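You operate a simulated robot arm through the tools that you are given. There is no shell and no other tool.

The job below is to be done with a simulated two-armed robot. You get a single attempt, and the scene is never put back.

## Task
Warm the big press to 100 C, time dial on 5.
Fine: pull out the red stop button, set both its heat dials, watch TOP and BASE get there; the heat stays on, the guard latched; leave the ram lever.

It is judged by the outcome, as a careful person would: the job done as asked, and still so three seconds after it is handed in. It fails if anything else is knocked over, pushed out of place, dropped, spilled or broken.

## Robot
Two 7-joint arms with two-finger parallel grippers on one trunk that stands fixed in place. Base frame: the origin is at the foot of the trunk, x ahead of it, y to its left, z up. Units: m, degrees, N and s.
The left shoulder is at [0.05, 0.209, 1.346], the right one opposite. With the tool pointing down near the work surface each hand reaches from about 0.1 to 0.76 m from the base axis, measured 20 degrees to its own side. Payload 4.4 kg a hand.
The tool frame of a hand sits at the grasp point between the pads (the TCP): z along the fingers, y along the line on which they close. The tips reach 0.023 m beyond it. Largest opening 0.094 m; finger width 0.038, thickness 0.01; the body of the gripper, 0.054 by 0.096 m, starts 0.039 m behind the TCP.
Orientation is that of the tool frame in the base frame, as a unit quaternion [x, y, z, w]. With the fingers straight down and closing along the base's y, the tool's x points along the base's -x, its y along +y and its z along -z.

## Interface
- The arms move only by the tool servo_tool. It takes "left_increments", "right_increments" or both (then of equal length, played together; a hand with none holds still); each is a list of rows, each a list of 6 numbers: the shift along the base's x, y, z in units of 500 mm (1.0 is 500 mm), then the turn, a rotation vector about the base's x, y, z in units of 90 degrees (1.0 is 90 degrees). In form: [[tx, ty, tz, rx, ry, rz], ...]. A call has 1 to 20 rows; each row is the pose to reach, as a shift and turn from the pose commanded when the call began. "left_grip" and "right_grip" are, for a hand that has rows, the finger opening in cm, from 0 to 9.4, set as the call begins (left out, the last holds). A call with a number of a shift or a turn outside -1 to 1 is refused whole. Rows are played at 5 a second. More than 0.05 m and 8.6 degrees between two rows, or a gripper value outside its range, and nothing of the call is played. Where a pose cannot be reached the arm comes as near as it can. A force on the tool above 70 N (or 10 N above the force at the start of the call, whichever is more), or a blocked arm, ends the call early, and 0.2 s more pass. Each finger travels about 0.108 m/s and halts on what it meets, pressing with about 38 N; the grip force reading is that of the motor and also rises with nothing between the fingers. The clock runs only during rows and for 0.2 s after the last one: add rows that repeat a pose to give the fingers time. The reply holds the time, the measured pose of the TCP, the force on the tool along the base axes, the opening and the grip force, in the units named above and with some noise, with the torque about the TCP (base axes, N m) and any sound that the robot's microphone picked up.
- Cameras (640 x 400 px; columns grow to the right, rows downward): "scene" is now at [0.1471, -0.0119, 1.5008]; the picture's right is [-0.16, -0.99, 0.00], its down [-0.72, 0.12, -0.68] and it looks along [0.68, -0.11, -0.73] (base axes); focal length 214 px, centre (320, 200). "left" rides on the left gripper at [0.086, -0.016, -0.074] in its tool frame; the picture's right is [0.18, 0.98, 0.00], its down [-0.58, 0.11, -0.81] and it looks along [-0.79, 0.15, 0.59] (tool axes); focal length 243 px, centre (320, 200). "right" rides on the right gripper at [0.086, 0.016, -0.074] in its tool frame; the picture's right is [-0.18, 0.98, 0.00], its down [-0.58, -0.11, -0.81] and it looks along [-0.79, -0.15, 0.59] (tool axes); focal length 243 px, centre (320, 200). There is no depth. A picture from a camera that has moved, and an enlarged one, comes with that camera's place and axes in the base frame and with its lens.
- grab_frame(camera): a new picture of that camera. It takes no simulated time.
- move_column(by): slides the trunk up (or, below 0, down) by that many m; the arms and the scene camera ride with it, the base frame stays. It gives what a move gives, with no picture.
- pan_tilt(pan, tilt): turns the head with the scene camera to pan (to the left, within 80 degrees either way) and tilt (down, from -29 to 69), counted from straight ahead of the robot. It gives what a move gives.
- zoom(camera, box): a new picture of the part [left, top, right, bottom] of that camera's present view, enlarged. It takes no simulated time.
- close_job(): hands the job in; it is judged then, once.

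Places have to be worked out from the pictures, the camera data and where the tool is seen. Open the grippers and draw the arms clear of the work before you hand the job in, unless the task says otherwise.

The tools are called as name(argument=value, ...) on one line, values as JSON. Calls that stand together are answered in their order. servo_tool: Moves the arms, as the interface text tells. Its arguments: {"type":"object","properties":{"left_increments":{"type":"array"},"left_grip":{"type":"number"},"right_increments":{"type":"array"},"right_grip":{"type":"number"}},"required":[]} The other tools are called the same way: move_column (by) moves the trunk up or down; pan_tilt (pan, tilt) turns the head that bears the scene camera; grab_frame (camera) takes a picture; zoom (camera, box) takes an enlarged picture of a part of a camera's view; close_job () hands the job in.

At the start:

```text
clock: 0.0
left_tool_pos: [0.4311, 0.0289, 1.3527]
left_tcp_rot: [0.0, 1.0, 0.0, 0.0]
left_force: [1.3, 0.4, -0.2]
left_wrist_torque: [0.03, 0.02, -0.03]
left_finger_gap: 0.0938
left_grip_force: 0.0
right_tool_pos: [0.4674, -0.4386, 1.3262]
right_tcp_rot: [-0.001, 1.0, 0.0, -0.001]
right_force: [0.2, 0.0, 0.3]
right_wrist_torque: [0.01, 0.01, -0.04]
right_finger_gap: 0.094
right_grip_force: 0.0
trunk travel left (down, up): [-0.425, 0.138]
head pan, tilt (commanded): [-9.2, 46.8]
```

scene: 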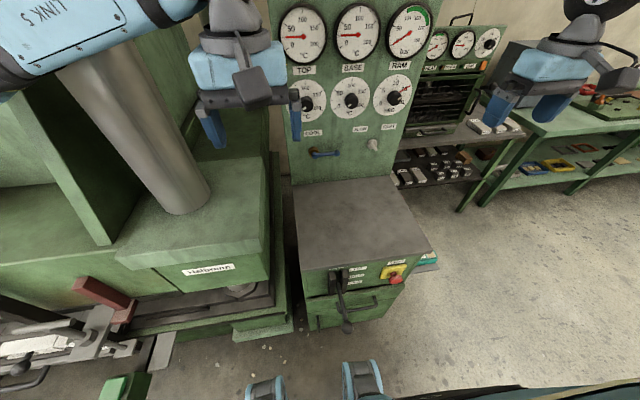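
right: 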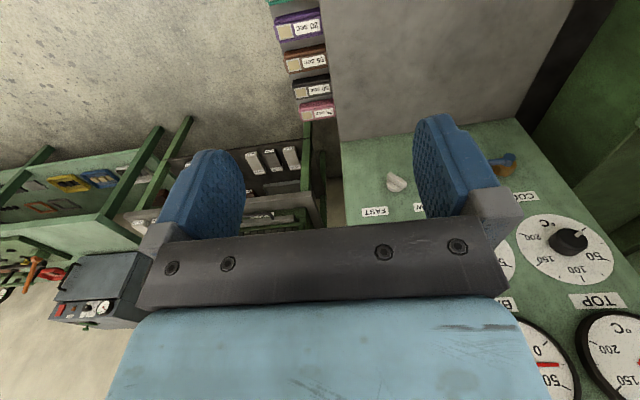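
left: 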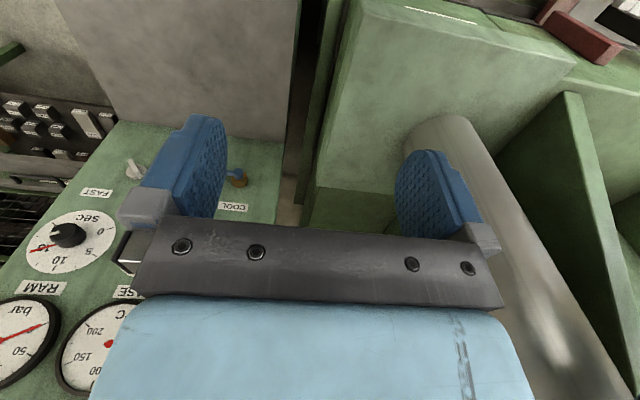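

I start by looking closer at the panel of the big press: dials, gauges and the red stop button.

zoom(camera="scene", box=[270, 0, 430, 100])

zoom(camera="scene", box=[270, 70, 430, 170])

zoom(camera="scene", box=[300, 240, 460, 340])

zoom(camera="scene", box=[0, 240, 300, 400])

zoom(camera="scene", box=[400, 0, 640, 150])

```text
4.00 times, centred on (350, 50) of scene
camera zoom: at [0.1471, -0.0119, 1.5008], right [-0.16, -0.99, 0.0], down [-0.72, 0.12, -0.68], along [0.68, -0.11, -0.73], focal length 858 px, centre (200, 800)
```

zoom: 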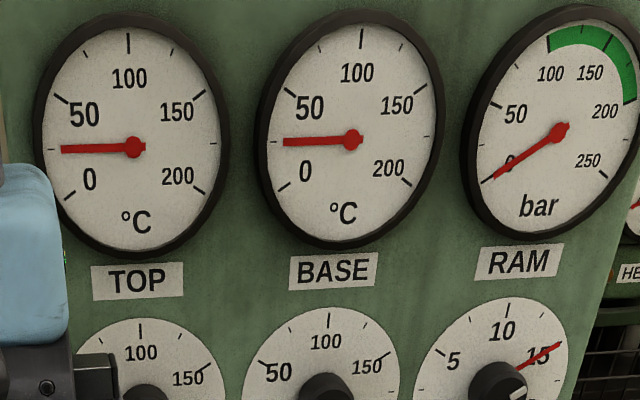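

```text
4.00 times, centred on (350, 120) of scene
camera zoom: at [0.1471, -0.0119, 1.5008], right [-0.16, -0.99, 0.0], down [-0.72, 0.12, -0.68], along [0.68, -0.11, -0.73], focal length 858 px, centre (200, 520)
```

zoom: 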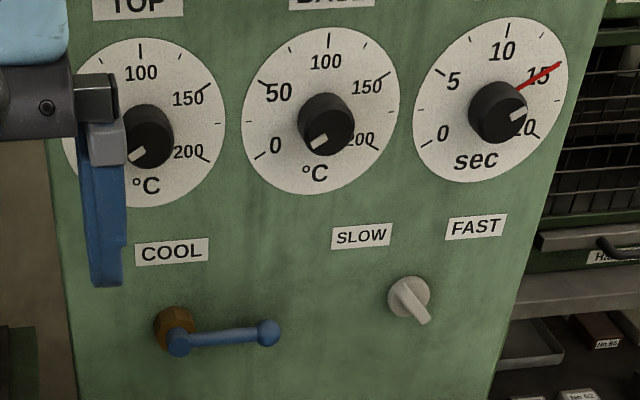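

```text
4.00 times, centred on (380, 290) of scene
camera zoom: at [0.1471, -0.0119, 1.5008], right [-0.16, -0.99, 0.0], down [-0.72, 0.12, -0.68], along [0.68, -0.11, -0.73], focal length 858 px, centre (80, -160)
```

zoom: 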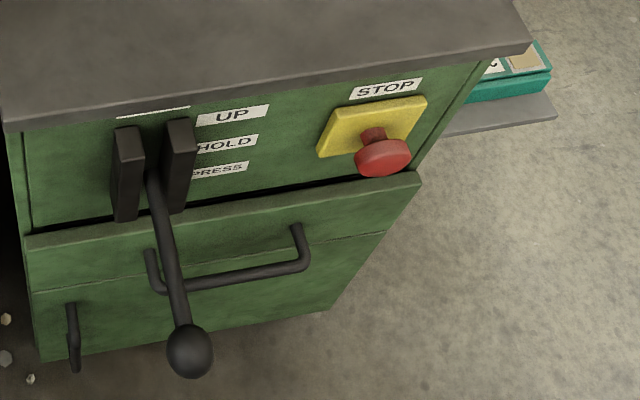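

```text
2.13 times, centred on (150, 320) of scene
camera zoom: at [0.1471, -0.0119, 1.5008], right [-0.16, -0.99, 0.0], down [-0.72, 0.12, -0.68], along [0.68, -0.11, -0.73], focal length 458 px, centre (683, -56)
```

zoom: 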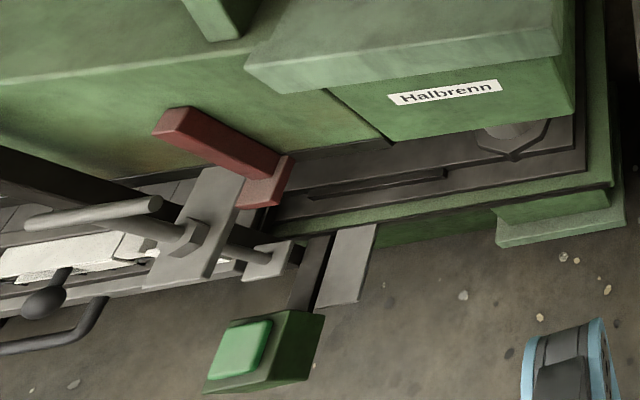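

```text
2.67 times, centred on (520, 75) of scene
camera zoom: at [0.1471, -0.0119, 1.5008], right [-0.16, -0.99, 0.0], down [-0.72, 0.12, -0.68], along [0.68, -0.11, -0.73], focal length 572 px, centre (-213, 533)
```

zoom: 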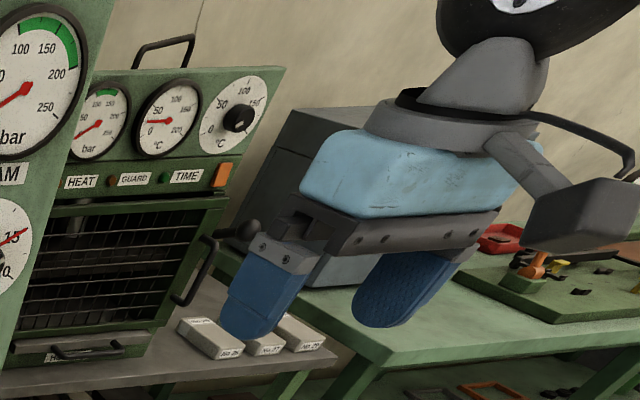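

The panel has TOP and BASE gauges near 25 °C, two heat dials at the bottom end, the time dial near 15, a COOL valve and a red STOP button below. I turn the head to see the rest of the press and its guard.

pan_tilt(pan=35, tilt=40)

grab_frame(camera="scene")

```text
clock: 1.1
left_tool_pos: [0.4316, 0.0281, 1.3522]
left_tcp_rot: [0.0, 1.0, 0.0, 0.0]
left_force: [-0.3, -0.5, 0.0]
left_wrist_torque: [0.01, 0.0, 0.01]
left_finger_gap: 0.0941
left_grip_force: 0.1
right_tool_pos: [0.4662, -0.4371, 1.3243]
right_tcp_rot: [0.0, 1.0, 0.0, 0.0]
right_force: [-0.9, 1.2, -0.8]
right_wrist_torque: [-0.03, -0.05, 0.0]
right_finger_gap: 0.0941
right_grip_force: 0.1
trunk travel left (down, up): [-0.425, 0.138]
head pan, tilt (commanded): [35.0, 40.0]
```

```text
taken
camera scene: at [0.138, 0.0496, 1.5107], right [0.57, -0.82, 0.0], down [-0.53, -0.37, -0.77], along [0.63, 0.44, -0.64], focal length 214 px, centre (320, 200)
```

scene: 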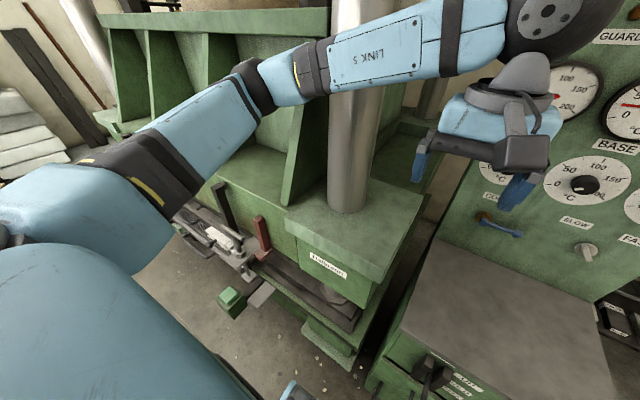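

I look around more, up at the top of the console and around the room.

pan_tilt(pan=0, tilt=10)

grab_frame(camera="scene")

pan_tilt(pan=70, tilt=25)

grab_frame(camera="scene")

pan_tilt(pan=-45, tilt=30)

grab_frame(camera="scene")

```text
clock: 2.1
left_tool_pos: [0.4322, 0.029, 1.3524]
left_tcp_rot: [0.0, 1.0, 0.0, 0.0]
left_force: [-0.9, 0.6, -1.3]
left_wrist_torque: [0.0, 0.01, 0.03]
left_finger_gap: 0.0941
left_grip_force: 0.1
right_tool_pos: [0.4669, -0.4379, 1.3255]
right_tcp_rot: [0.0, 1.0, -0.001, -0.001]
right_force: [-0.4, -0.3, 0.0]
right_wrist_torque: [0.01, -0.03, 0.03]
right_finger_gap: 0.0942
right_grip_force: 0.1
trunk travel left (down, up): [-0.425, 0.138]
head pan, tilt (commanded): [0.0, 10.0]
```

```text
taken
camera scene: at [0.1613, 0.001, 1.5583], right [0.0, -1.0, 0.0], down [-0.17, 0.0, -0.98], along [0.98, 0.0, -0.17], focal length 214 px, centre (320, 200)
```

scene: 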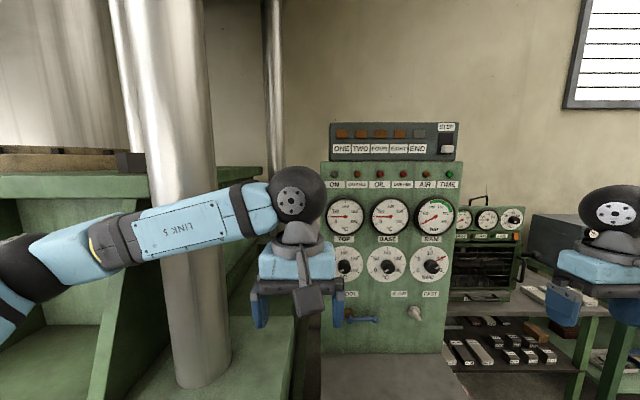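

```text
clock: 3.5
left_tool_pos: [0.4322, 0.0289, 1.3522]
left_tcp_rot: [0.0, 1.0, 0.001, 0.0]
left_force: [-0.4, 0.4, -0.6]
left_wrist_torque: [0.0, 0.04, 0.04]
left_finger_gap: 0.094
left_grip_force: 0.1
right_tool_pos: [0.4668, -0.4377, 1.3244]
right_tcp_rot: [-0.001, 1.0, 0.0, 0.0]
right_force: [0.6, -0.3, 0.5]
right_wrist_torque: [0.0, 0.0, 0.01]
right_finger_gap: 0.0939
right_grip_force: 0.0
trunk travel left (down, up): [-0.425, 0.138]
head pan, tilt (commanded): [70.0, 25.0]
```

```text
taken
camera scene: at [0.0999, 0.0874, 1.534], right [0.94, -0.34, 0.0], down [-0.14, -0.4, -0.91], along [0.31, 0.85, -0.42], focal length 214 px, centre (320, 200)
```

scene: 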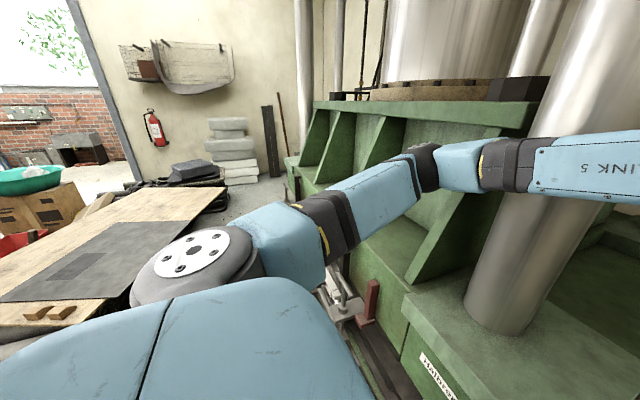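

```text
clock: 5.5
left_tool_pos: [0.4317, 0.0282, 1.3529]
left_tcp_rot: [0.0, 1.0, -0.001, 0.0]
left_force: [-0.3, 0.6, 0.0]
left_wrist_torque: [0.03, -0.02, 0.03]
left_finger_gap: 0.0939
left_grip_force: 0.1
right_tool_pos: [0.4679, -0.4381, 1.3238]
right_tcp_rot: [0.0, 1.0, -0.001, 0.0]
right_force: [0.1, 0.3, 0.2]
right_wrist_torque: [0.0, 0.02, 0.0]
right_finger_gap: 0.0941
right_grip_force: 0.1
trunk travel left (down, up): [-0.425, 0.138]
head pan, tilt (commanded): [-45.0, 30.0]
```

```text
taken
camera scene: at [0.1323, -0.063, 1.526], right [-0.71, -0.71, 0.0], down [-0.35, 0.35, -0.87], along [0.61, -0.61, -0.5], focal length 214 px, centre (320, 200)
```

scene: 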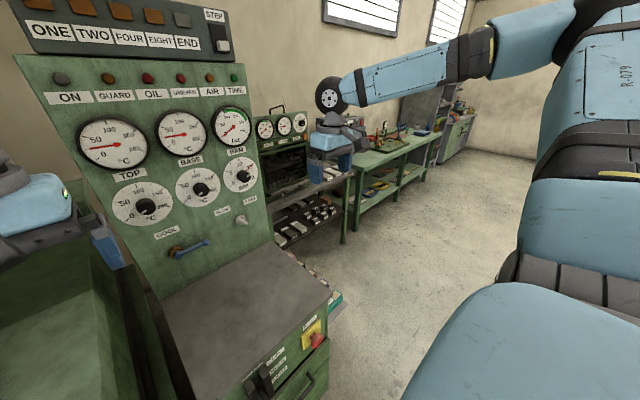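

I zoom in on the lamps and the sequence strip on top of the console.

zoom(camera="scene", box=[10, 0, 260, 156])

zoom(camera="scene", box=[100, 110, 280, 260])

zoom(camera="scene", box=[220, 270, 360, 400])

zoom(camera="scene", box=[240, 90, 340, 160])

```text
2.56 times, centred on (135, 78) of scene
camera zoom: at [0.1323, -0.063, 1.526], right [-0.71, -0.71, 0.0], down [-0.35, 0.35, -0.87], along [0.61, -0.61, -0.5], focal length 549 px, centre (794, 512)
```

zoom: 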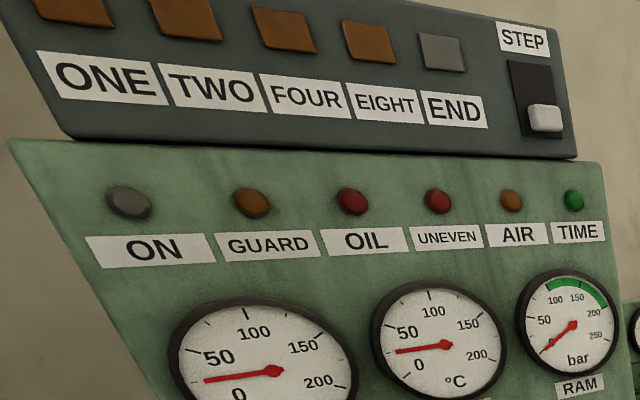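

```text
2.67 times, centred on (190, 185) of scene
camera zoom: at [0.1323, -0.063, 1.526], right [-0.71, -0.71, 0.0], down [-0.35, 0.35, -0.87], along [0.61, -0.61, -0.5], focal length 572 px, centre (667, 240)
```

zoom: 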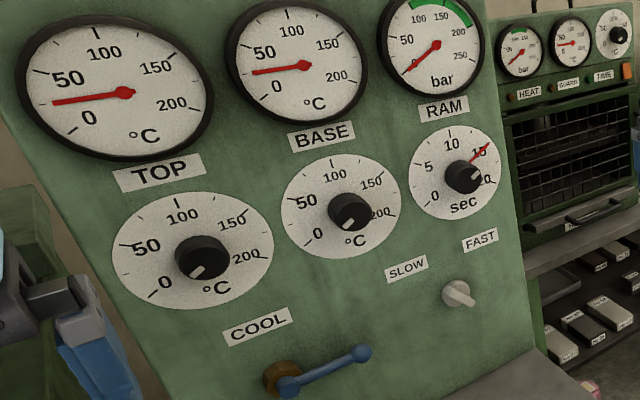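

```text
3.08 times, centred on (290, 335) of scene
camera zoom: at [0.1323, -0.063, 1.526], right [-0.71, -0.71, 0.0], down [-0.35, 0.35, -0.87], along [0.61, -0.61, -0.5], focal length 660 px, centre (412, -215)
```

zoom: 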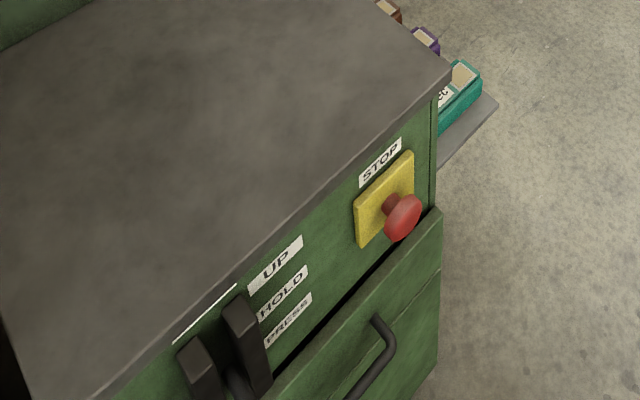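

```text
5.71 times, centred on (290, 125) of scene
camera zoom: at [0.1323, -0.063, 1.526], right [-0.71, -0.71, 0.0], down [-0.35, 0.35, -0.87], along [0.61, -0.61, -0.5], focal length 1226 px, centre (491, 629)
```

zoom: 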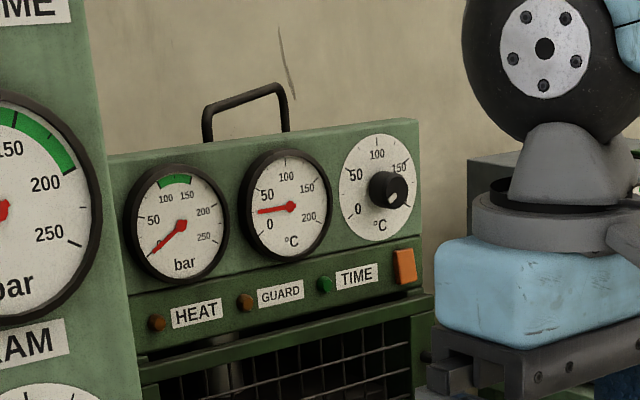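

The lamps ON, GUARD, OIL, UNEVEN, AIR, TIME look unlit, STOP is pressed in. I move the left hand out of the view, turning the head down-left to look at the guard area.

servo_tool(left_increments=[[-0.03, 0.08, 0, 0, 0, 0], [-0.06, 0.16, 0, 0, 0, 0], [-0.09, 0.24, 0, 0, 0, 0], [-0.12, 0.32, 0, 0, 0, 0], [-0.15, 0.4, 0, 0, 0, 0]])

pan_tilt(pan=30, tilt=62)

grab_frame(camera="scene")

grab_frame(camera="left")

```text
clock: 6.7
left_tool_pos: [0.3538, 0.2301, 1.3535]
left_tcp_rot: [0.0, 1.0, 0.0, 0.0]
left_force: [-0.7, 0.2, -0.5]
left_wrist_torque: [-0.02, -0.04, -0.01]
left_finger_gap: 0.0939
left_grip_force: 0.1
right_tool_pos: [0.4651, -0.4371, 1.3269]
right_tcp_rot: [0.0, 1.0, -0.001, 0.001]
right_force: [0.4, 0.3, 0.2]
right_wrist_torque: [0.02, -0.02, 0.0]
right_finger_gap: 0.094
right_grip_force: 0.1
trunk travel left (down, up): [-0.425, 0.138]
head pan, tilt (commanded): [-45.0, 30.0]
```

```text
clock: 8.1
left_tool_pos: [0.356, 0.2277, 1.3537]
left_tcp_rot: [-0.001, 1.0, 0.0, 0.0]
left_force: [0.5, 0.8, 0.4]
left_wrist_torque: [0.02, 0.0, -0.05]
left_finger_gap: 0.0943
left_grip_force: 0.1
right_tool_pos: [0.4667, -0.4381, 1.3255]
right_tcp_rot: [0.0, 1.0, 0.001, 0.0]
right_force: [-0.6, -0.8, -0.2]
right_wrist_torque: [-0.02, 0.0, 0.04]
right_finger_gap: 0.094
right_grip_force: 0.1
trunk travel left (down, up): [-0.425, 0.138]
head pan, tilt (commanded): [30.0, 62.0]
```

```text
taken
camera scene: at [0.124, 0.0331, 1.4817], right [0.5, -0.87, 0.0], down [-0.76, -0.44, -0.47], along [0.41, 0.23, -0.88], focal length 214 px, centre (320, 200)
```

scene: 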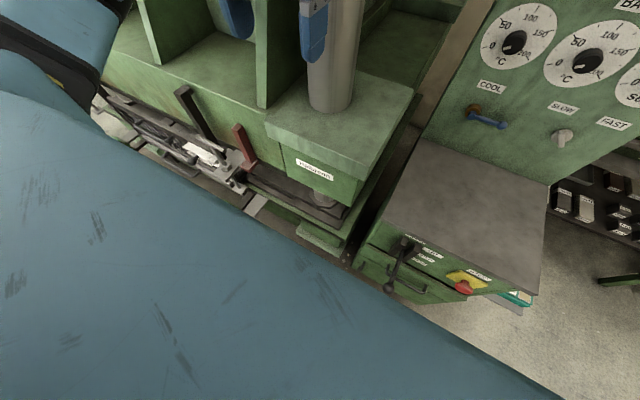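

```text
taken
camera left: at [0.2692, 0.2128, 1.4288], right [-0.18, 0.98, 0.0], down [0.58, 0.11, 0.81], along [0.79, 0.15, -0.59], focal length 243 px, centre (320, 200)
```

left: 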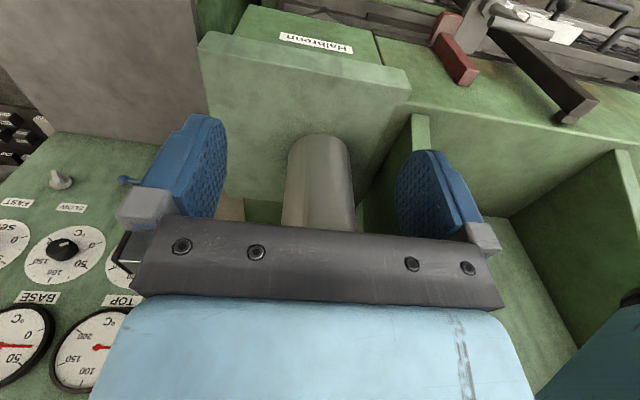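

zoom(camera="scene", box=[90, 80, 370, 255])

zoom(camera="left", box=[380, 0, 640, 150])

zoom(camera="scene", box=[470, 0, 640, 106])

zoom(camera="scene", box=[340, 210, 560, 345])

```text
2.29 times, centred on (230, 168) of scene
camera zoom: at [0.124, 0.0331, 1.4817], right [0.5, -0.87, 0.0], down [-0.76, -0.44, -0.47], along [0.41, 0.23, -0.88], focal length 490 px, centre (526, 274)
```

zoom: 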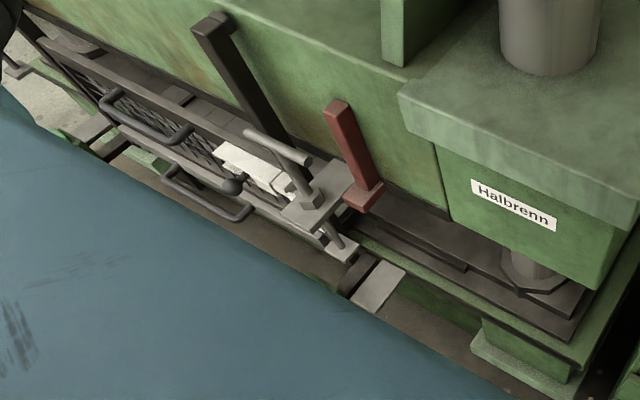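

```text
2.46 times, centred on (510, 75) of left
camera zoom: at [0.2692, 0.2128, 1.4288], right [-0.18, 0.98, 0.0], down [0.58, 0.11, 0.81], along [0.79, 0.15, -0.59], focal length 597 px, centre (-148, 508)
```

zoom: 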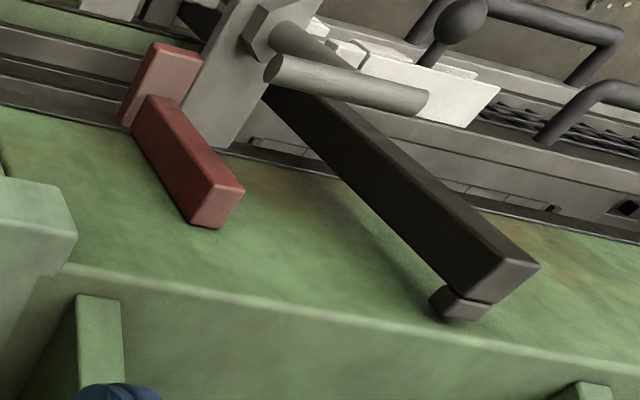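

```text
3.76 times, centred on (555, 53) of scene
camera zoom: at [0.124, 0.0331, 1.4817], right [0.5, -0.87, 0.0], down [-0.76, -0.44, -0.47], along [0.41, 0.23, -0.88], focal length 807 px, centre (-565, 753)
```

zoom: 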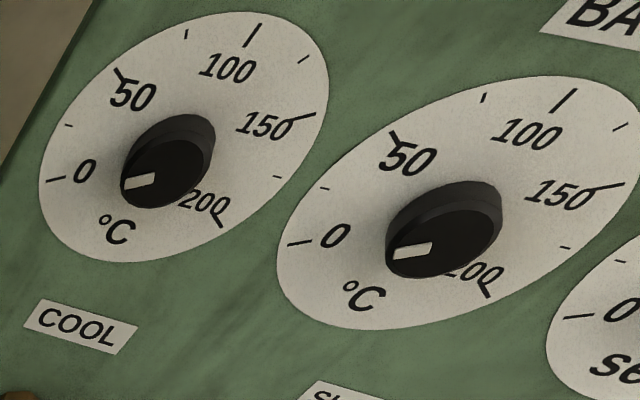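

```text
2.91 times, centred on (450, 278) of scene
camera zoom: at [0.124, 0.0331, 1.4817], right [0.5, -0.87, 0.0], down [-0.76, -0.44, -0.47], along [0.41, 0.23, -0.88], focal length 624 px, centre (-58, -26)
```

zoom: 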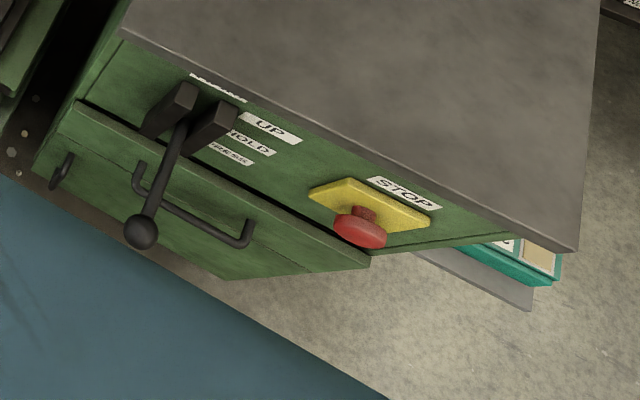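

The heat dials stand at 0. To locate things precisely I take a frame of the console now, and later one from a lowered trunk.

pan_tilt(pan=-12, tilt=40)

grab_frame(camera="scene")

zoom(camera="scene", box=[250, 20, 410, 120])

zoom(camera="scene", box=[250, 110, 410, 210])

zoom(camera="scene", box=[270, 250, 430, 350])

```text
clock: 9.2
left_tool_pos: [0.3572, 0.2274, 1.3536]
left_tcp_rot: [0.0, 1.0, 0.0, 0.001]
left_force: [0.5, 0.3, -0.3]
left_wrist_torque: [0.0, 0.01, -0.02]
left_finger_gap: 0.0942
left_grip_force: 0.0
right_tool_pos: [0.4663, -0.4373, 1.3259]
right_tcp_rot: [0.0, 1.0, 0.0, 0.0]
right_force: [1.0, -0.3, -0.6]
right_wrist_torque: [0.05, 0.0, -0.02]
right_finger_gap: 0.0939
right_grip_force: 0.1
trunk travel left (down, up): [-0.425, 0.138]
head pan, tilt (commanded): [-12.0, 40.0]
```

```text
taken
camera scene: at [0.1514, -0.0167, 1.5106], right [-0.21, -0.98, 0.0], down [-0.63, 0.13, -0.77], along [0.75, -0.16, -0.64], focal length 214 px, centre (320, 200)
```

scene: 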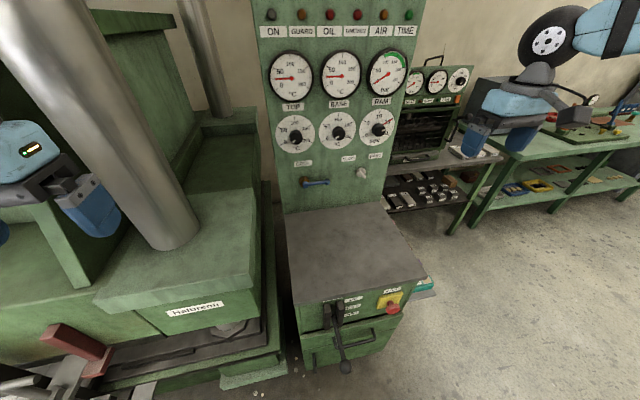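

```text
4.00 times, centred on (330, 70) of scene
camera zoom: at [0.1514, -0.0167, 1.5106], right [-0.21, -0.98, 0.0], down [-0.63, 0.13, -0.77], along [0.75, -0.16, -0.64], focal length 858 px, centre (280, 720)
```

zoom: 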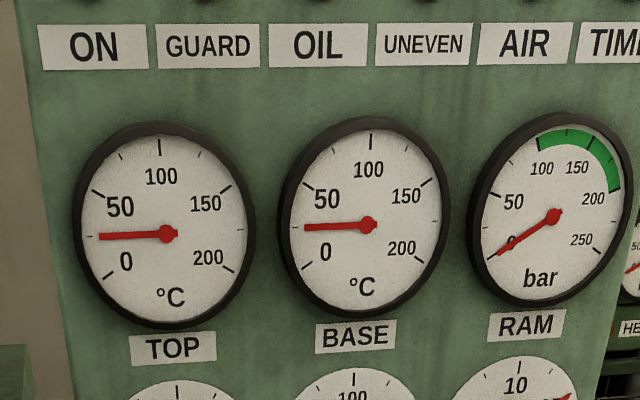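

```text
4.00 times, centred on (330, 160) of scene
camera zoom: at [0.1514, -0.0167, 1.5106], right [-0.21, -0.98, 0.0], down [-0.63, 0.13, -0.77], along [0.75, -0.16, -0.64], focal length 858 px, centre (280, 360)
```

zoom: 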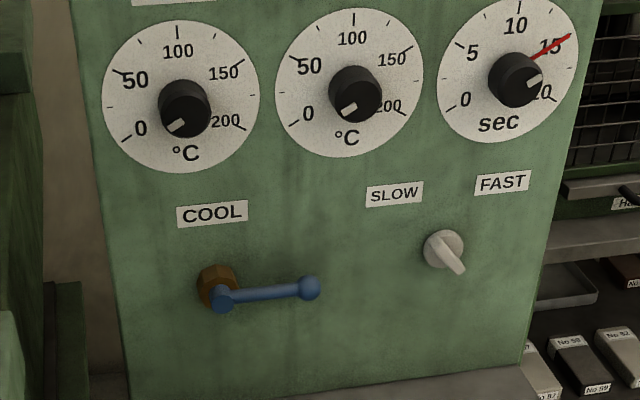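

```text
4.00 times, centred on (350, 300) of scene
camera zoom: at [0.1514, -0.0167, 1.5106], right [-0.21, -0.98, 0.0], down [-0.63, 0.13, -0.77], along [0.75, -0.16, -0.64], focal length 858 px, centre (200, -200)
```

zoom: 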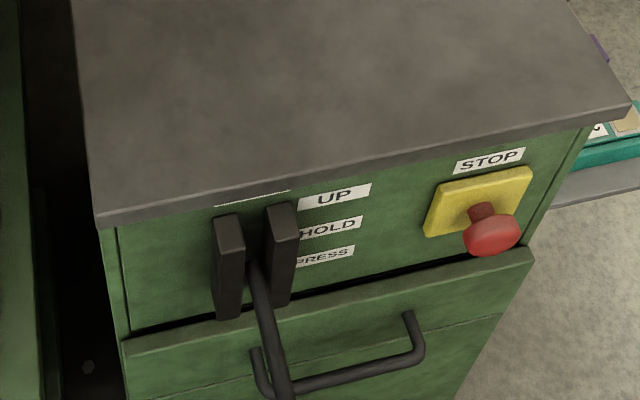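

Now I lower the trunk 0.25 m for a second viewpoint, which I also need for reaching the STOP button.

move_column(by=-0.25)

grab_frame(camera="scene")

zoom(camera="scene", box=[240, 200, 480, 350])

```text
clock: 11.8
left_tool_pos: [0.3552, 0.2276, 1.1036]
left_tcp_rot: [0.001, 1.0, 0.0, 0.0]
left_force: [-0.7, 0.7, -0.4]
left_wrist_torque: [0.01, 0.01, -0.02]
left_finger_gap: 0.0937
left_grip_force: 0.1
right_tool_pos: [0.4674, -0.4376, 1.0755]
right_tcp_rot: [0.0, 1.0, 0.0, 0.0]
right_force: [0.0, -0.3, -0.1]
right_wrist_torque: [0.0, -0.03, -0.03]
right_finger_gap: 0.0938
right_grip_force: 0.1
trunk travel left (down, up): [-0.175, 0.388]
head pan, tilt (commanded): [-12.0, 40.0]
```

```text
taken
camera scene: at [0.1513, -0.0168, 1.2607], right [-0.21, -0.98, 0.0], down [-0.63, 0.13, -0.77], along [0.75, -0.16, -0.64], focal length 214 px, centre (320, 200)
```

scene: 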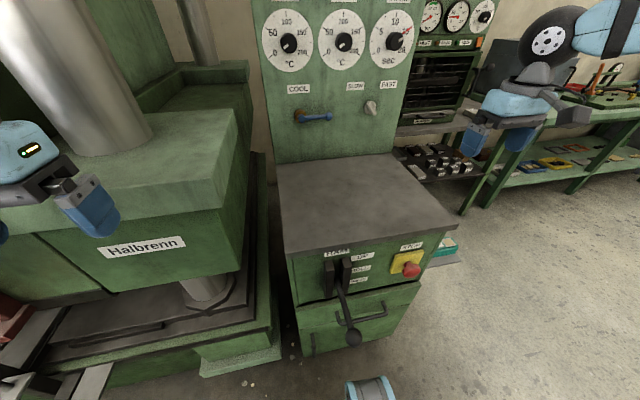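

```text
2.67 times, centred on (360, 275) of scene
camera zoom: at [0.1513, -0.0168, 1.2607], right [-0.21, -0.98, 0.0], down [-0.63, 0.13, -0.77], along [0.75, -0.16, -0.64], focal length 572 px, centre (213, 0)
```

zoom: 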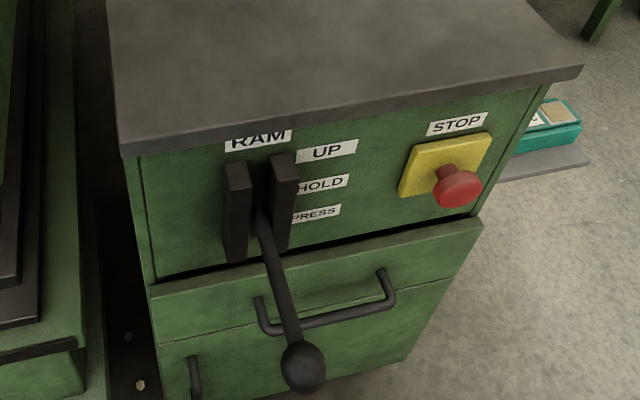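

From the two views I get: STOP cap at about (0.433, -0.349, 0.703), plate at x≈0.462, desk edge x≈0.445 at z≈0.85, ram lever knob at (0.306, -0.131, 0.69). I bring the right hand back and tilt it 45° forward, above and in front of the button.

servo_tool(right_increments=[[-0.05, 0.03, 0, 0, -0.083, 0], [-0.1, 0.06, 0, 0, -0.167, 0], [-0.15, 0.09, 0, 0, -0.25, 0], [-0.2, 0.12, 0, 0, -0.333, 0], [-0.25, 0.15, 0, 0, -0.417, 0], [-0.28, 0.177, 0, 0, -0.5, 0]], right_grip=9.4)

grab_frame(camera="scene")

grab_frame(camera="right")

```text
clock: 13.2
left_tool_pos: [0.3566, 0.2287, 1.1033]
left_tcp_rot: [0.0, 1.0, 0.0, 0.001]
left_force: [0.2, -0.6, 0.6]
left_wrist_torque: [-0.01, -0.03, 0.02]
left_finger_gap: 0.0937
left_grip_force: 0.1
right_tool_pos: [0.4032, -0.3778, 1.1222]
right_tcp_rot: [0.0, 0.924, 0.001, 0.383]
right_force: [-0.7, 0.8, -0.1]
right_wrist_torque: [-0.02, -0.03, -0.04]
right_finger_gap: 0.0937
right_grip_force: 0.1
right hand out of reach, approached as far as the arm can: row 4, 5, 6
trunk travel left (down, up): [-0.175, 0.388]
head pan, tilt (commanded): [-12.0, 40.0]
```

```text
taken
camera scene: at [0.1516, -0.0168, 1.2606], right [-0.21, -0.98, 0.0], down [-0.63, 0.13, -0.77], along [0.75, -0.16, -0.64], focal length 214 px, centre (320, 200)
```

scene: 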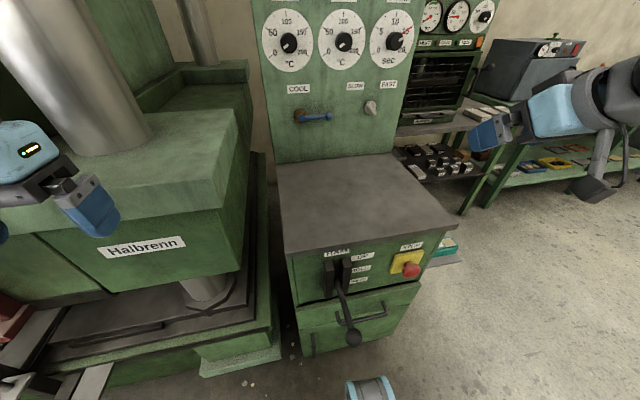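

```text
taken
camera right: at [0.2905, -0.3626, 1.1143], right [0.13, 0.98, 0.13], down [-0.16, -0.11, 0.98], along [0.98, -0.15, 0.14], focal length 243 px, centre (320, 200)
```

right: 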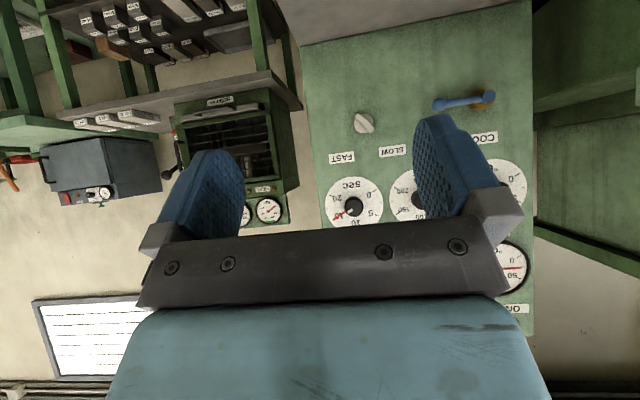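

The tilted hand could not come so near the body at this height; I raise the trunk a little so the arm is less folded for the button, and check the pose.

move_column(by=0.12)

servo_tool(right_increments=[[0, 0, -0.08, 0, 0, 0], [0, 0, -0.16, 0, 0, 0], [0, 0, -0.24, 0, 0, 0]])

```text
clock: 14.7
left_tool_pos: [0.3556, 0.2277, 1.2241]
left_tcp_rot: [0.0, 1.0, 0.0, 0.0]
left_force: [0.0, -0.2, 0.6]
left_wrist_torque: [-0.01, -0.03, 0.0]
left_finger_gap: 0.0938
left_grip_force: 0.1
right_tool_pos: [0.4031, -0.3797, 1.243]
right_tcp_rot: [0.0, 0.924, 0.0, 0.381]
right_force: [0.2, -0.2, 0.6]
right_wrist_torque: [-0.02, 0.0, 0.0]
right_finger_gap: 0.094
right_grip_force: 0.1
trunk travel left (down, up): [-0.295, 0.268]
head pan, tilt (commanded): [-12.0, 40.0]
```

```text
clock: 15.5
left_tool_pos: [0.3557, 0.2271, 1.2239]
left_tcp_rot: [0.0, 1.0, 0.002, 0.0]
left_force: [-0.4, 0.1, -0.5]
left_wrist_torque: [-0.02, 0.01, 0.01]
left_finger_gap: 0.094
left_grip_force: 0.2
right_tool_pos: [0.4384, -0.3915, 1.1217]
right_tcp_rot: [0.0, 0.925, 0.002, 0.381]
right_force: [0.0, 0.1, -0.6]
right_wrist_torque: [-0.03, 0.05, 0.02]
right_finger_gap: 0.094
right_grip_force: 0.0
right hand out of reach, approached as far as the arm can: row 1, 2, 3
trunk travel left (down, up): [-0.295, 0.268]
head pan, tilt (commanded): [-12.0, 40.0]
```

The arm drifts outward with a 45° tilt, so a limit binds there. I reduce the tilt to 30° and bring the hand back toward x≈0.35.

servo_tool(right_increments=[[-0.06, 0.03, 0, 0, 0.083, 0], [-0.12, 0.06, 0, 0, 0.167, 0], [-0.18, 0.085, 0, 0, 0.167, 0], [-0.18, 0.085, 0, 0, 0.167, 0]])

grab_frame(camera="scene")

```text
clock: 16.5
left_tool_pos: [0.3552, 0.2281, 1.223]
left_tcp_rot: [0.0, 1.0, 0.0, 0.0]
left_force: [0.6, -0.3, 0.1]
left_wrist_torque: [0.0, 0.0, -0.01]
left_finger_gap: 0.0939
left_grip_force: 0.1
right_tool_pos: [0.4078, -0.3671, 1.1318]
right_tcp_rot: [0.0, 0.966, 0.0, 0.257]
right_force: [-0.4, 0.0, 0.7]
right_wrist_torque: [0.0, 0.0, 0.03]
right_finger_gap: 0.094
right_grip_force: 0.2
right hand out of reach, approached as far as the arm can: row 1, 2, 3, 4
trunk travel left (down, up): [-0.295, 0.268]
head pan, tilt (commanded): [-12.0, 40.0]
```

```text
taken
camera scene: at [0.1514, -0.0164, 1.3807], right [-0.21, -0.98, 0.0], down [-0.63, 0.13, -0.77], along [0.75, -0.16, -0.64], focal length 214 px, centre (320, 200)
```

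scene: 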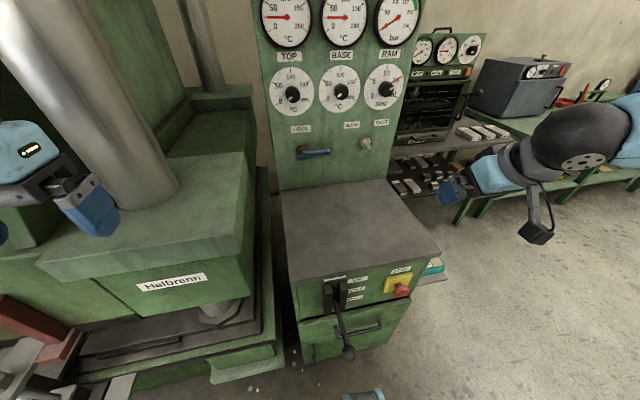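

The limit is the elbow fold near shoulder height. I raise the trunk to its start height and then descend in front of the desk, where the wrist is well below the shoulder.

move_column(by=0.13)

servo_tool(right_increments=[[0, 0, -0.09, 0, 0, 0], [0, 0, -0.18, 0, 0, 0], [0, 0, -0.27, 0, 0, 0], [0, 0, -0.36, 0, 0, 0], [0, 0, -0.45, 0, 0, 0], [0, 0, -0.54, 0, 0, 0]])

grab_frame(camera="scene")

```text
clock: 18.1
left_tool_pos: [0.356, 0.228, 1.3536]
left_tcp_rot: [0.0, 1.0, 0.0, -0.001]
left_force: [0.0, -0.6, -0.7]
left_wrist_torque: [-0.04, 0.0, -0.01]
left_finger_gap: 0.094
left_grip_force: 0.1
right_tool_pos: [0.4066, -0.3668, 1.2615]
right_tcp_rot: [0.0, 0.966, 0.0, 0.259]
right_force: [0.6, 0.2, 0.5]
right_wrist_torque: [0.0, 0.0, 0.01]
right_finger_gap: 0.0941
right_grip_force: 0.0
trunk travel left (down, up): [-0.425, 0.138]
head pan, tilt (commanded): [-12.0, 40.0]
```

```text
clock: 19.5
left_tool_pos: [0.3587, 0.2295, 1.3517]
left_tcp_rot: [0.0, 1.0, -0.001, -0.001]
left_force: [1.2, -0.3, -0.2]
left_wrist_torque: [-0.04, 0.02, 0.02]
left_finger_gap: 0.0938
left_grip_force: 0.0
right_tool_pos: [0.4072, -0.3671, 0.9904]
right_tcp_rot: [-0.001, 0.967, -0.001, 0.256]
right_force: [0.4, -0.7, 0.2]
right_wrist_torque: [0.01, -0.01, 0.0]
right_finger_gap: 0.0939
right_grip_force: 0.1
right hand out of reach, approached as far as the arm can: row 1
trunk travel left (down, up): [-0.425, 0.138]
head pan, tilt (commanded): [-12.0, 40.0]
```

```text
taken
camera scene: at [0.1543, -0.0154, 1.5103], right [-0.21, -0.98, 0.0], down [-0.63, 0.13, -0.76], along [0.75, -0.16, -0.64], focal length 214 px, centre (320, 200)
```

scene: 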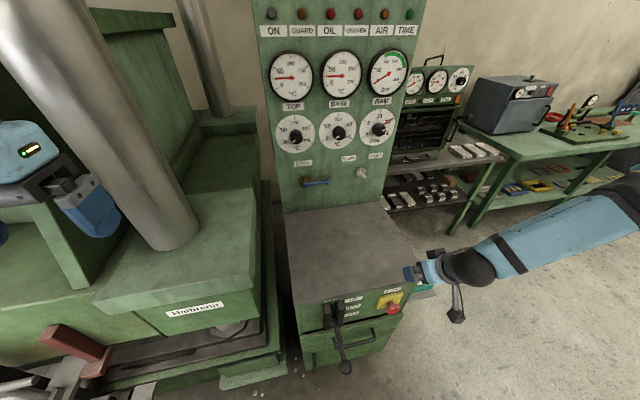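

The hand is now in front of the desk at z=0.99. I go on down and back to about (0.35, -0.349, 0.85), tilting to 45°.

servo_tool(right_increments=[[-0.04, 0.012, -0.06, 0, -0.05, 0], [-0.08, 0.024, -0.13, 0, -0.1, 0], [-0.115, 0.036, -0.2, 0, -0.14, 0], [-0.115, 0.036, -0.27, 0, -0.167, 0]])

grab_frame(camera="scene")

grab_frame(camera="right")

```text
clock: 20.5
left_tool_pos: [0.3574, 0.2297, 1.3509]
left_tcp_rot: [0.0, 1.0, -0.001, -0.001]
left_force: [-0.1, 0.0, -0.1]
left_wrist_torque: [-0.02, 0.01, 0.01]
left_finger_gap: 0.0944
left_grip_force: 0.1
right_tool_pos: [0.3746, -0.3959, 0.9833]
right_tcp_rot: [0.0, 0.931, -0.001, 0.364]
right_force: [0.1, 1.0, 0.0]
right_wrist_torque: [-0.01, -0.03, 0.02]
right_finger_gap: 0.0937
right_grip_force: 0.1
right hand out of reach, approached as far as the arm can: row 1, 2, 3, 4
trunk travel left (down, up): [-0.425, 0.138]
head pan, tilt (commanded): [-12.0, 40.0]
```

```text
taken
camera scene: at [0.1526, -0.0147, 1.5105], right [-0.21, -0.98, 0.0], down [-0.63, 0.13, -0.77], along [0.75, -0.16, -0.64], focal length 214 px, centre (320, 200)
```

scene: 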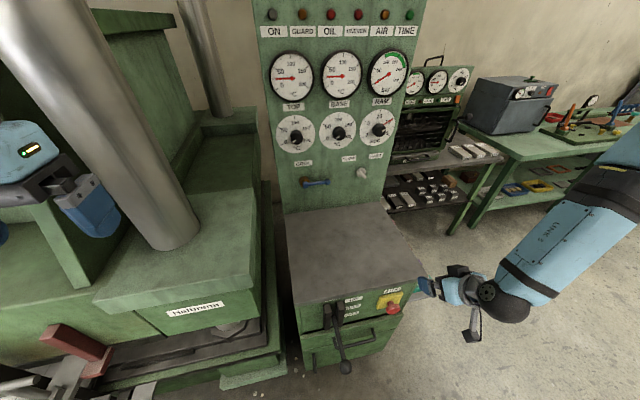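

```text
taken
camera right: at [0.2612, -0.3794, 0.9792], right [0.13, 0.98, 0.12], down [-0.12, -0.11, 0.99], along [0.98, -0.15, 0.1], focal length 243 px, centre (320, 200)
```

right: 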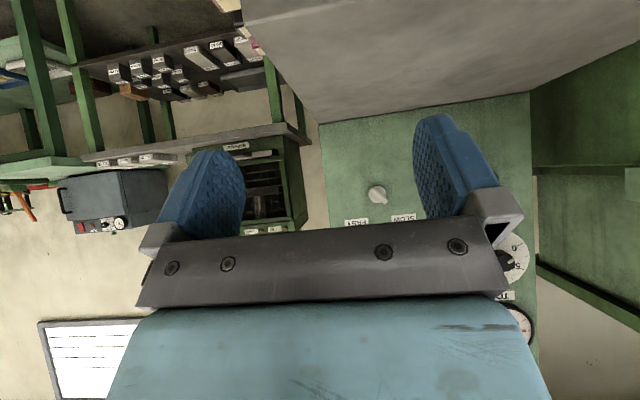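

The limit seems to be the wrist: the forearm comes in from the right. I roll the hand about the base x axis so that it points forward-left and down at the button (still closing across the cap), which suits the forearm better.

servo_tool(right_increments=[[0, -0.01, 0, 0.083, 0, 0], [0, -0.02, 0, 0.167, 0, 0], [0, -0.03, 0, 0.25, 0, 0], [0, -0.04, 0, 0.333, 0, 0], [0, -0.05, 0, 0.417, 0, 0], [0, -0.06, 0, 0.5, 0, 0]])

grab_frame(camera="scene")

grab_frame(camera="right")

```text
clock: 21.9
left_tool_pos: [0.3559, 0.2264, 1.355]
left_tcp_rot: [0.0, 1.0, 0.001, 0.001]
left_force: [-0.5, -0.1, 0.5]
left_wrist_torque: [-0.01, -0.02, 0.0]
left_finger_gap: 0.0941
left_grip_force: 0.0
right_tool_pos: [0.3813, -0.4015, 0.9779]
right_tcp_rot: [0.13, 0.856, 0.357, 0.35]
right_force: [0.0, 0.1, 0.4]
right_wrist_torque: [-0.02, 0.01, 0.0]
right_finger_gap: 0.094
right_grip_force: 0.0
right hand out of reach, approached as far as the arm can: row 6
trunk travel left (down, up): [-0.425, 0.138]
head pan, tilt (commanded): [-12.0, 40.0]
```

```text
taken
camera scene: at [0.1495, -0.0189, 1.5109], right [-0.21, -0.98, 0.0], down [-0.63, 0.14, -0.77], along [0.75, -0.16, -0.64], focal length 214 px, centre (320, 200)
```

scene: 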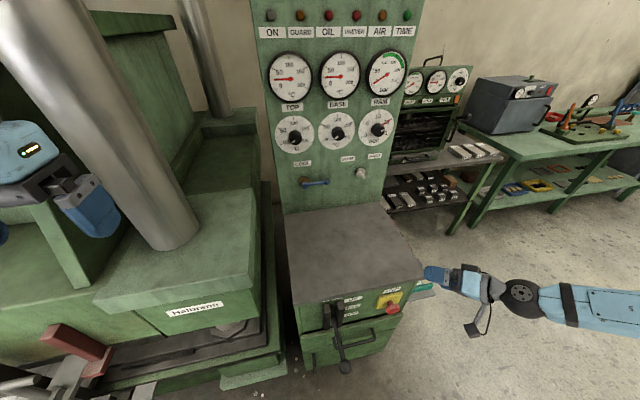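

```text
taken
camera right: at [0.2671, -0.3874, 0.9833], right [0.11, 0.61, 0.78], down [-0.13, -0.77, 0.62], along [0.99, -0.17, 0.0], focal length 243 px, centre (320, 200)
```

right: 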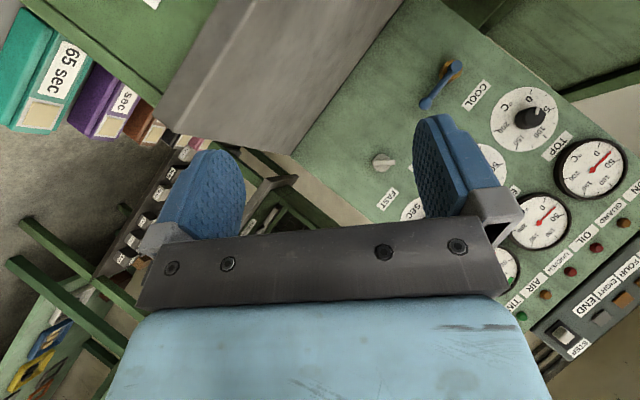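

The hand now points forward-left-down. I descend to a pre-grasp point about 10 cm short of the button.

servo_tool(right_increments=[[-0.02, 0, -0.08, 0, 0, 0], [-0.035, 0, -0.17, 0, 0, 0], [-0.035, 0, -0.26, 0, 0, 0], [-0.035, 0, -0.35, 0, 0, 0], [-0.035, 0, -0.44, 0, 0, 0], [-0.035, 0, -0.44, 0, 0, 0]])

grab_frame(camera="scene")

grab_frame(camera="right")

```text
clock: 23.3
left_tool_pos: [0.3554, 0.2285, 1.353]
left_tcp_rot: [0.001, 1.0, 0.0, 0.0]
left_force: [-1.1, -0.3, -0.5]
left_wrist_torque: [0.0, 0.01, 0.01]
left_finger_gap: 0.0942
left_grip_force: 0.1
right_tool_pos: [0.3592, -0.427, 0.758]
right_tcp_rot: [0.146, 0.854, 0.354, 0.353]
right_force: [0.5, 0.1, 0.0]
right_wrist_torque: [-0.02, 0.01, 0.01]
right_finger_gap: 0.0938
right_grip_force: 0.1
trunk travel left (down, up): [-0.425, 0.138]
head pan, tilt (commanded): [-12.0, 40.0]
```

```text
taken
camera scene: at [0.151, -0.0166, 1.5108], right [-0.21, -0.98, 0.0], down [-0.63, 0.13, -0.77], along [0.75, -0.16, -0.64], focal length 214 px, centre (320, 200)
```

scene: 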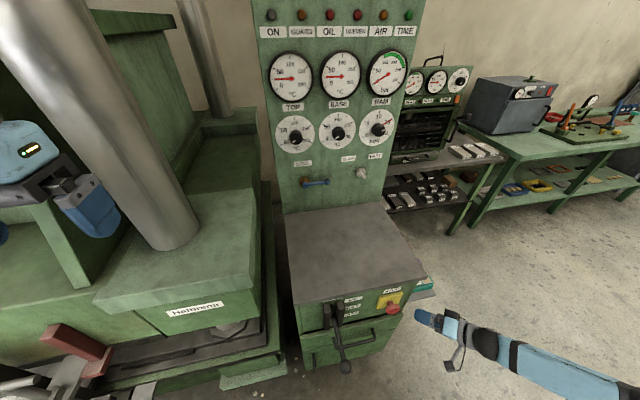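

```text
taken
camera right: at [0.2457, -0.4098, 0.765], right [0.13, 0.6, 0.79], down [-0.16, -0.77, 0.62], along [0.98, -0.2, -0.01], focal length 243 px, centre (320, 200)
```

right: 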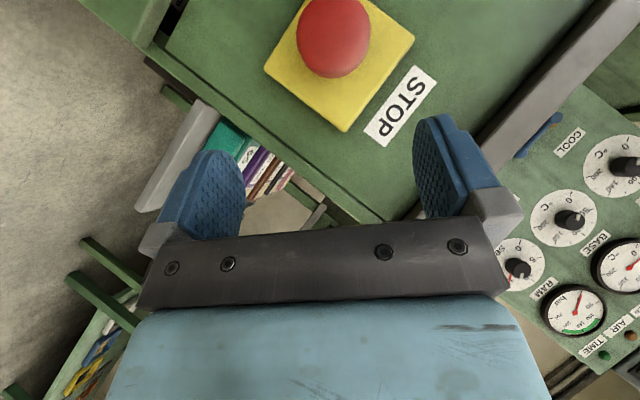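

The wrist camera shows the STOP cap clearly; it fits a centre of about (0.43, -0.35, 0.702) and 5 cm diameter. I line up on it and advance with open fingers so that the pads straddle the cap.

servo_tool(right_increments=[[-0.002, 0.064, -0.024, 0, 0, 0], [0.03, 0.087, -0.047, 0, 0, 0], [0.062, 0.11, -0.07, 0, 0, 0], [0.09, 0.13, -0.09, 0, 0, 0], [0.09, 0.13, -0.09, 0, 0, 0]])

grab_frame(camera="right")

grab_frame(camera="scene")

```text
clock: 24.5
left_tool_pos: [0.3551, 0.2297, 1.3543]
left_tcp_rot: [0.0, 1.0, -0.001, 0.0]
left_force: [0.1, -0.4, -0.1]
left_wrist_torque: [-0.01, -0.01, -0.02]
left_finger_gap: 0.094
left_grip_force: 0.1
right_tool_pos: [0.4042, -0.3639, 0.7163]
right_tcp_rot: [0.147, 0.854, 0.354, 0.353]
right_force: [-0.6, -0.7, -0.2]
right_wrist_torque: [-0.01, -0.01, 0.0]
right_finger_gap: 0.094
right_grip_force: 0.2
trunk travel left (down, up): [-0.425, 0.138]
head pan, tilt (commanded): [-12.0, 40.0]
```

```text
taken
camera right: at [0.2917, -0.3467, 0.7209], right [0.13, 0.6, 0.79], down [-0.16, -0.77, 0.62], along [0.98, -0.2, -0.01], focal length 243 px, centre (320, 200)
```

right: 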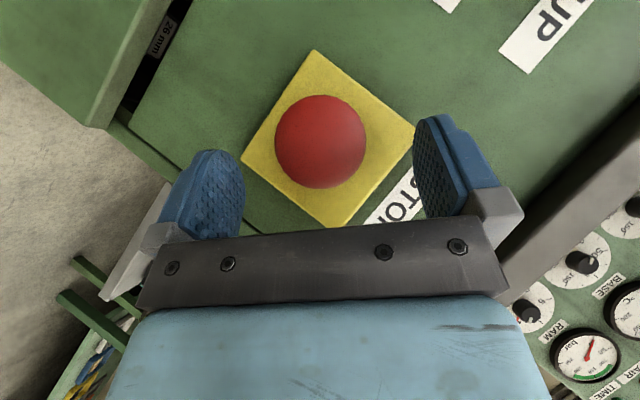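

```text
taken
camera scene: at [0.1511, -0.0168, 1.5107], right [-0.21, -0.98, 0.0], down [-0.63, 0.13, -0.77], along [0.75, -0.16, -0.64], focal length 214 px, centre (320, 200)
```

scene: 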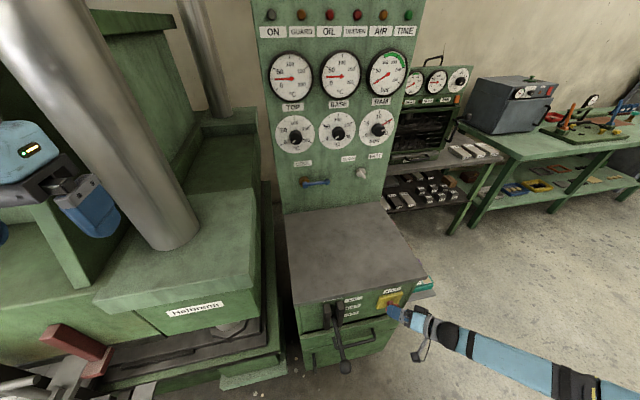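

Triangulating gives the cap centre at (0.4345, -0.349, 0.6995) with the plate surface at x≈0.465. I advance the last 2.5 cm to straddle the cap.

servo_tool(right_increments=[[0.024, 0.015, -0.017, 0, 0, 0], [0.048, 0.03, -0.033, 0, 0, 0], [0.048, 0.03, -0.033, 0, 0, 0]])

grab_frame(camera="right")

```text
clock: 25.3
left_tool_pos: [0.3555, 0.2285, 1.3537]
left_tcp_rot: [-0.001, 1.0, 0.0, 0.0]
left_force: [0.0, -0.1, 0.4]
left_wrist_torque: [0.01, -0.02, -0.02]
left_finger_gap: 0.094
left_grip_force: 0.1
right_tool_pos: [0.4278, -0.3492, 0.6993]
right_tcp_rot: [0.146, 0.854, 0.354, 0.353]
right_force: [0.7, 0.8, -0.2]
right_wrist_torque: [-0.01, -0.02, 0.0]
right_finger_gap: 0.0939
right_grip_force: 0.1
trunk travel left (down, up): [-0.425, 0.138]
head pan, tilt (commanded): [-12.0, 40.0]
```

```text
taken
camera right: at [0.3145, -0.3317, 0.7052], right [0.13, 0.6, 0.79], down [-0.16, -0.77, 0.62], along [0.98, -0.2, -0.01], focal length 243 px, centre (320, 200)
```

right: 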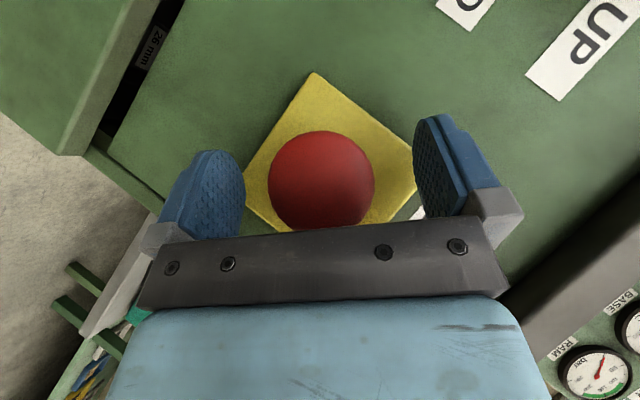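

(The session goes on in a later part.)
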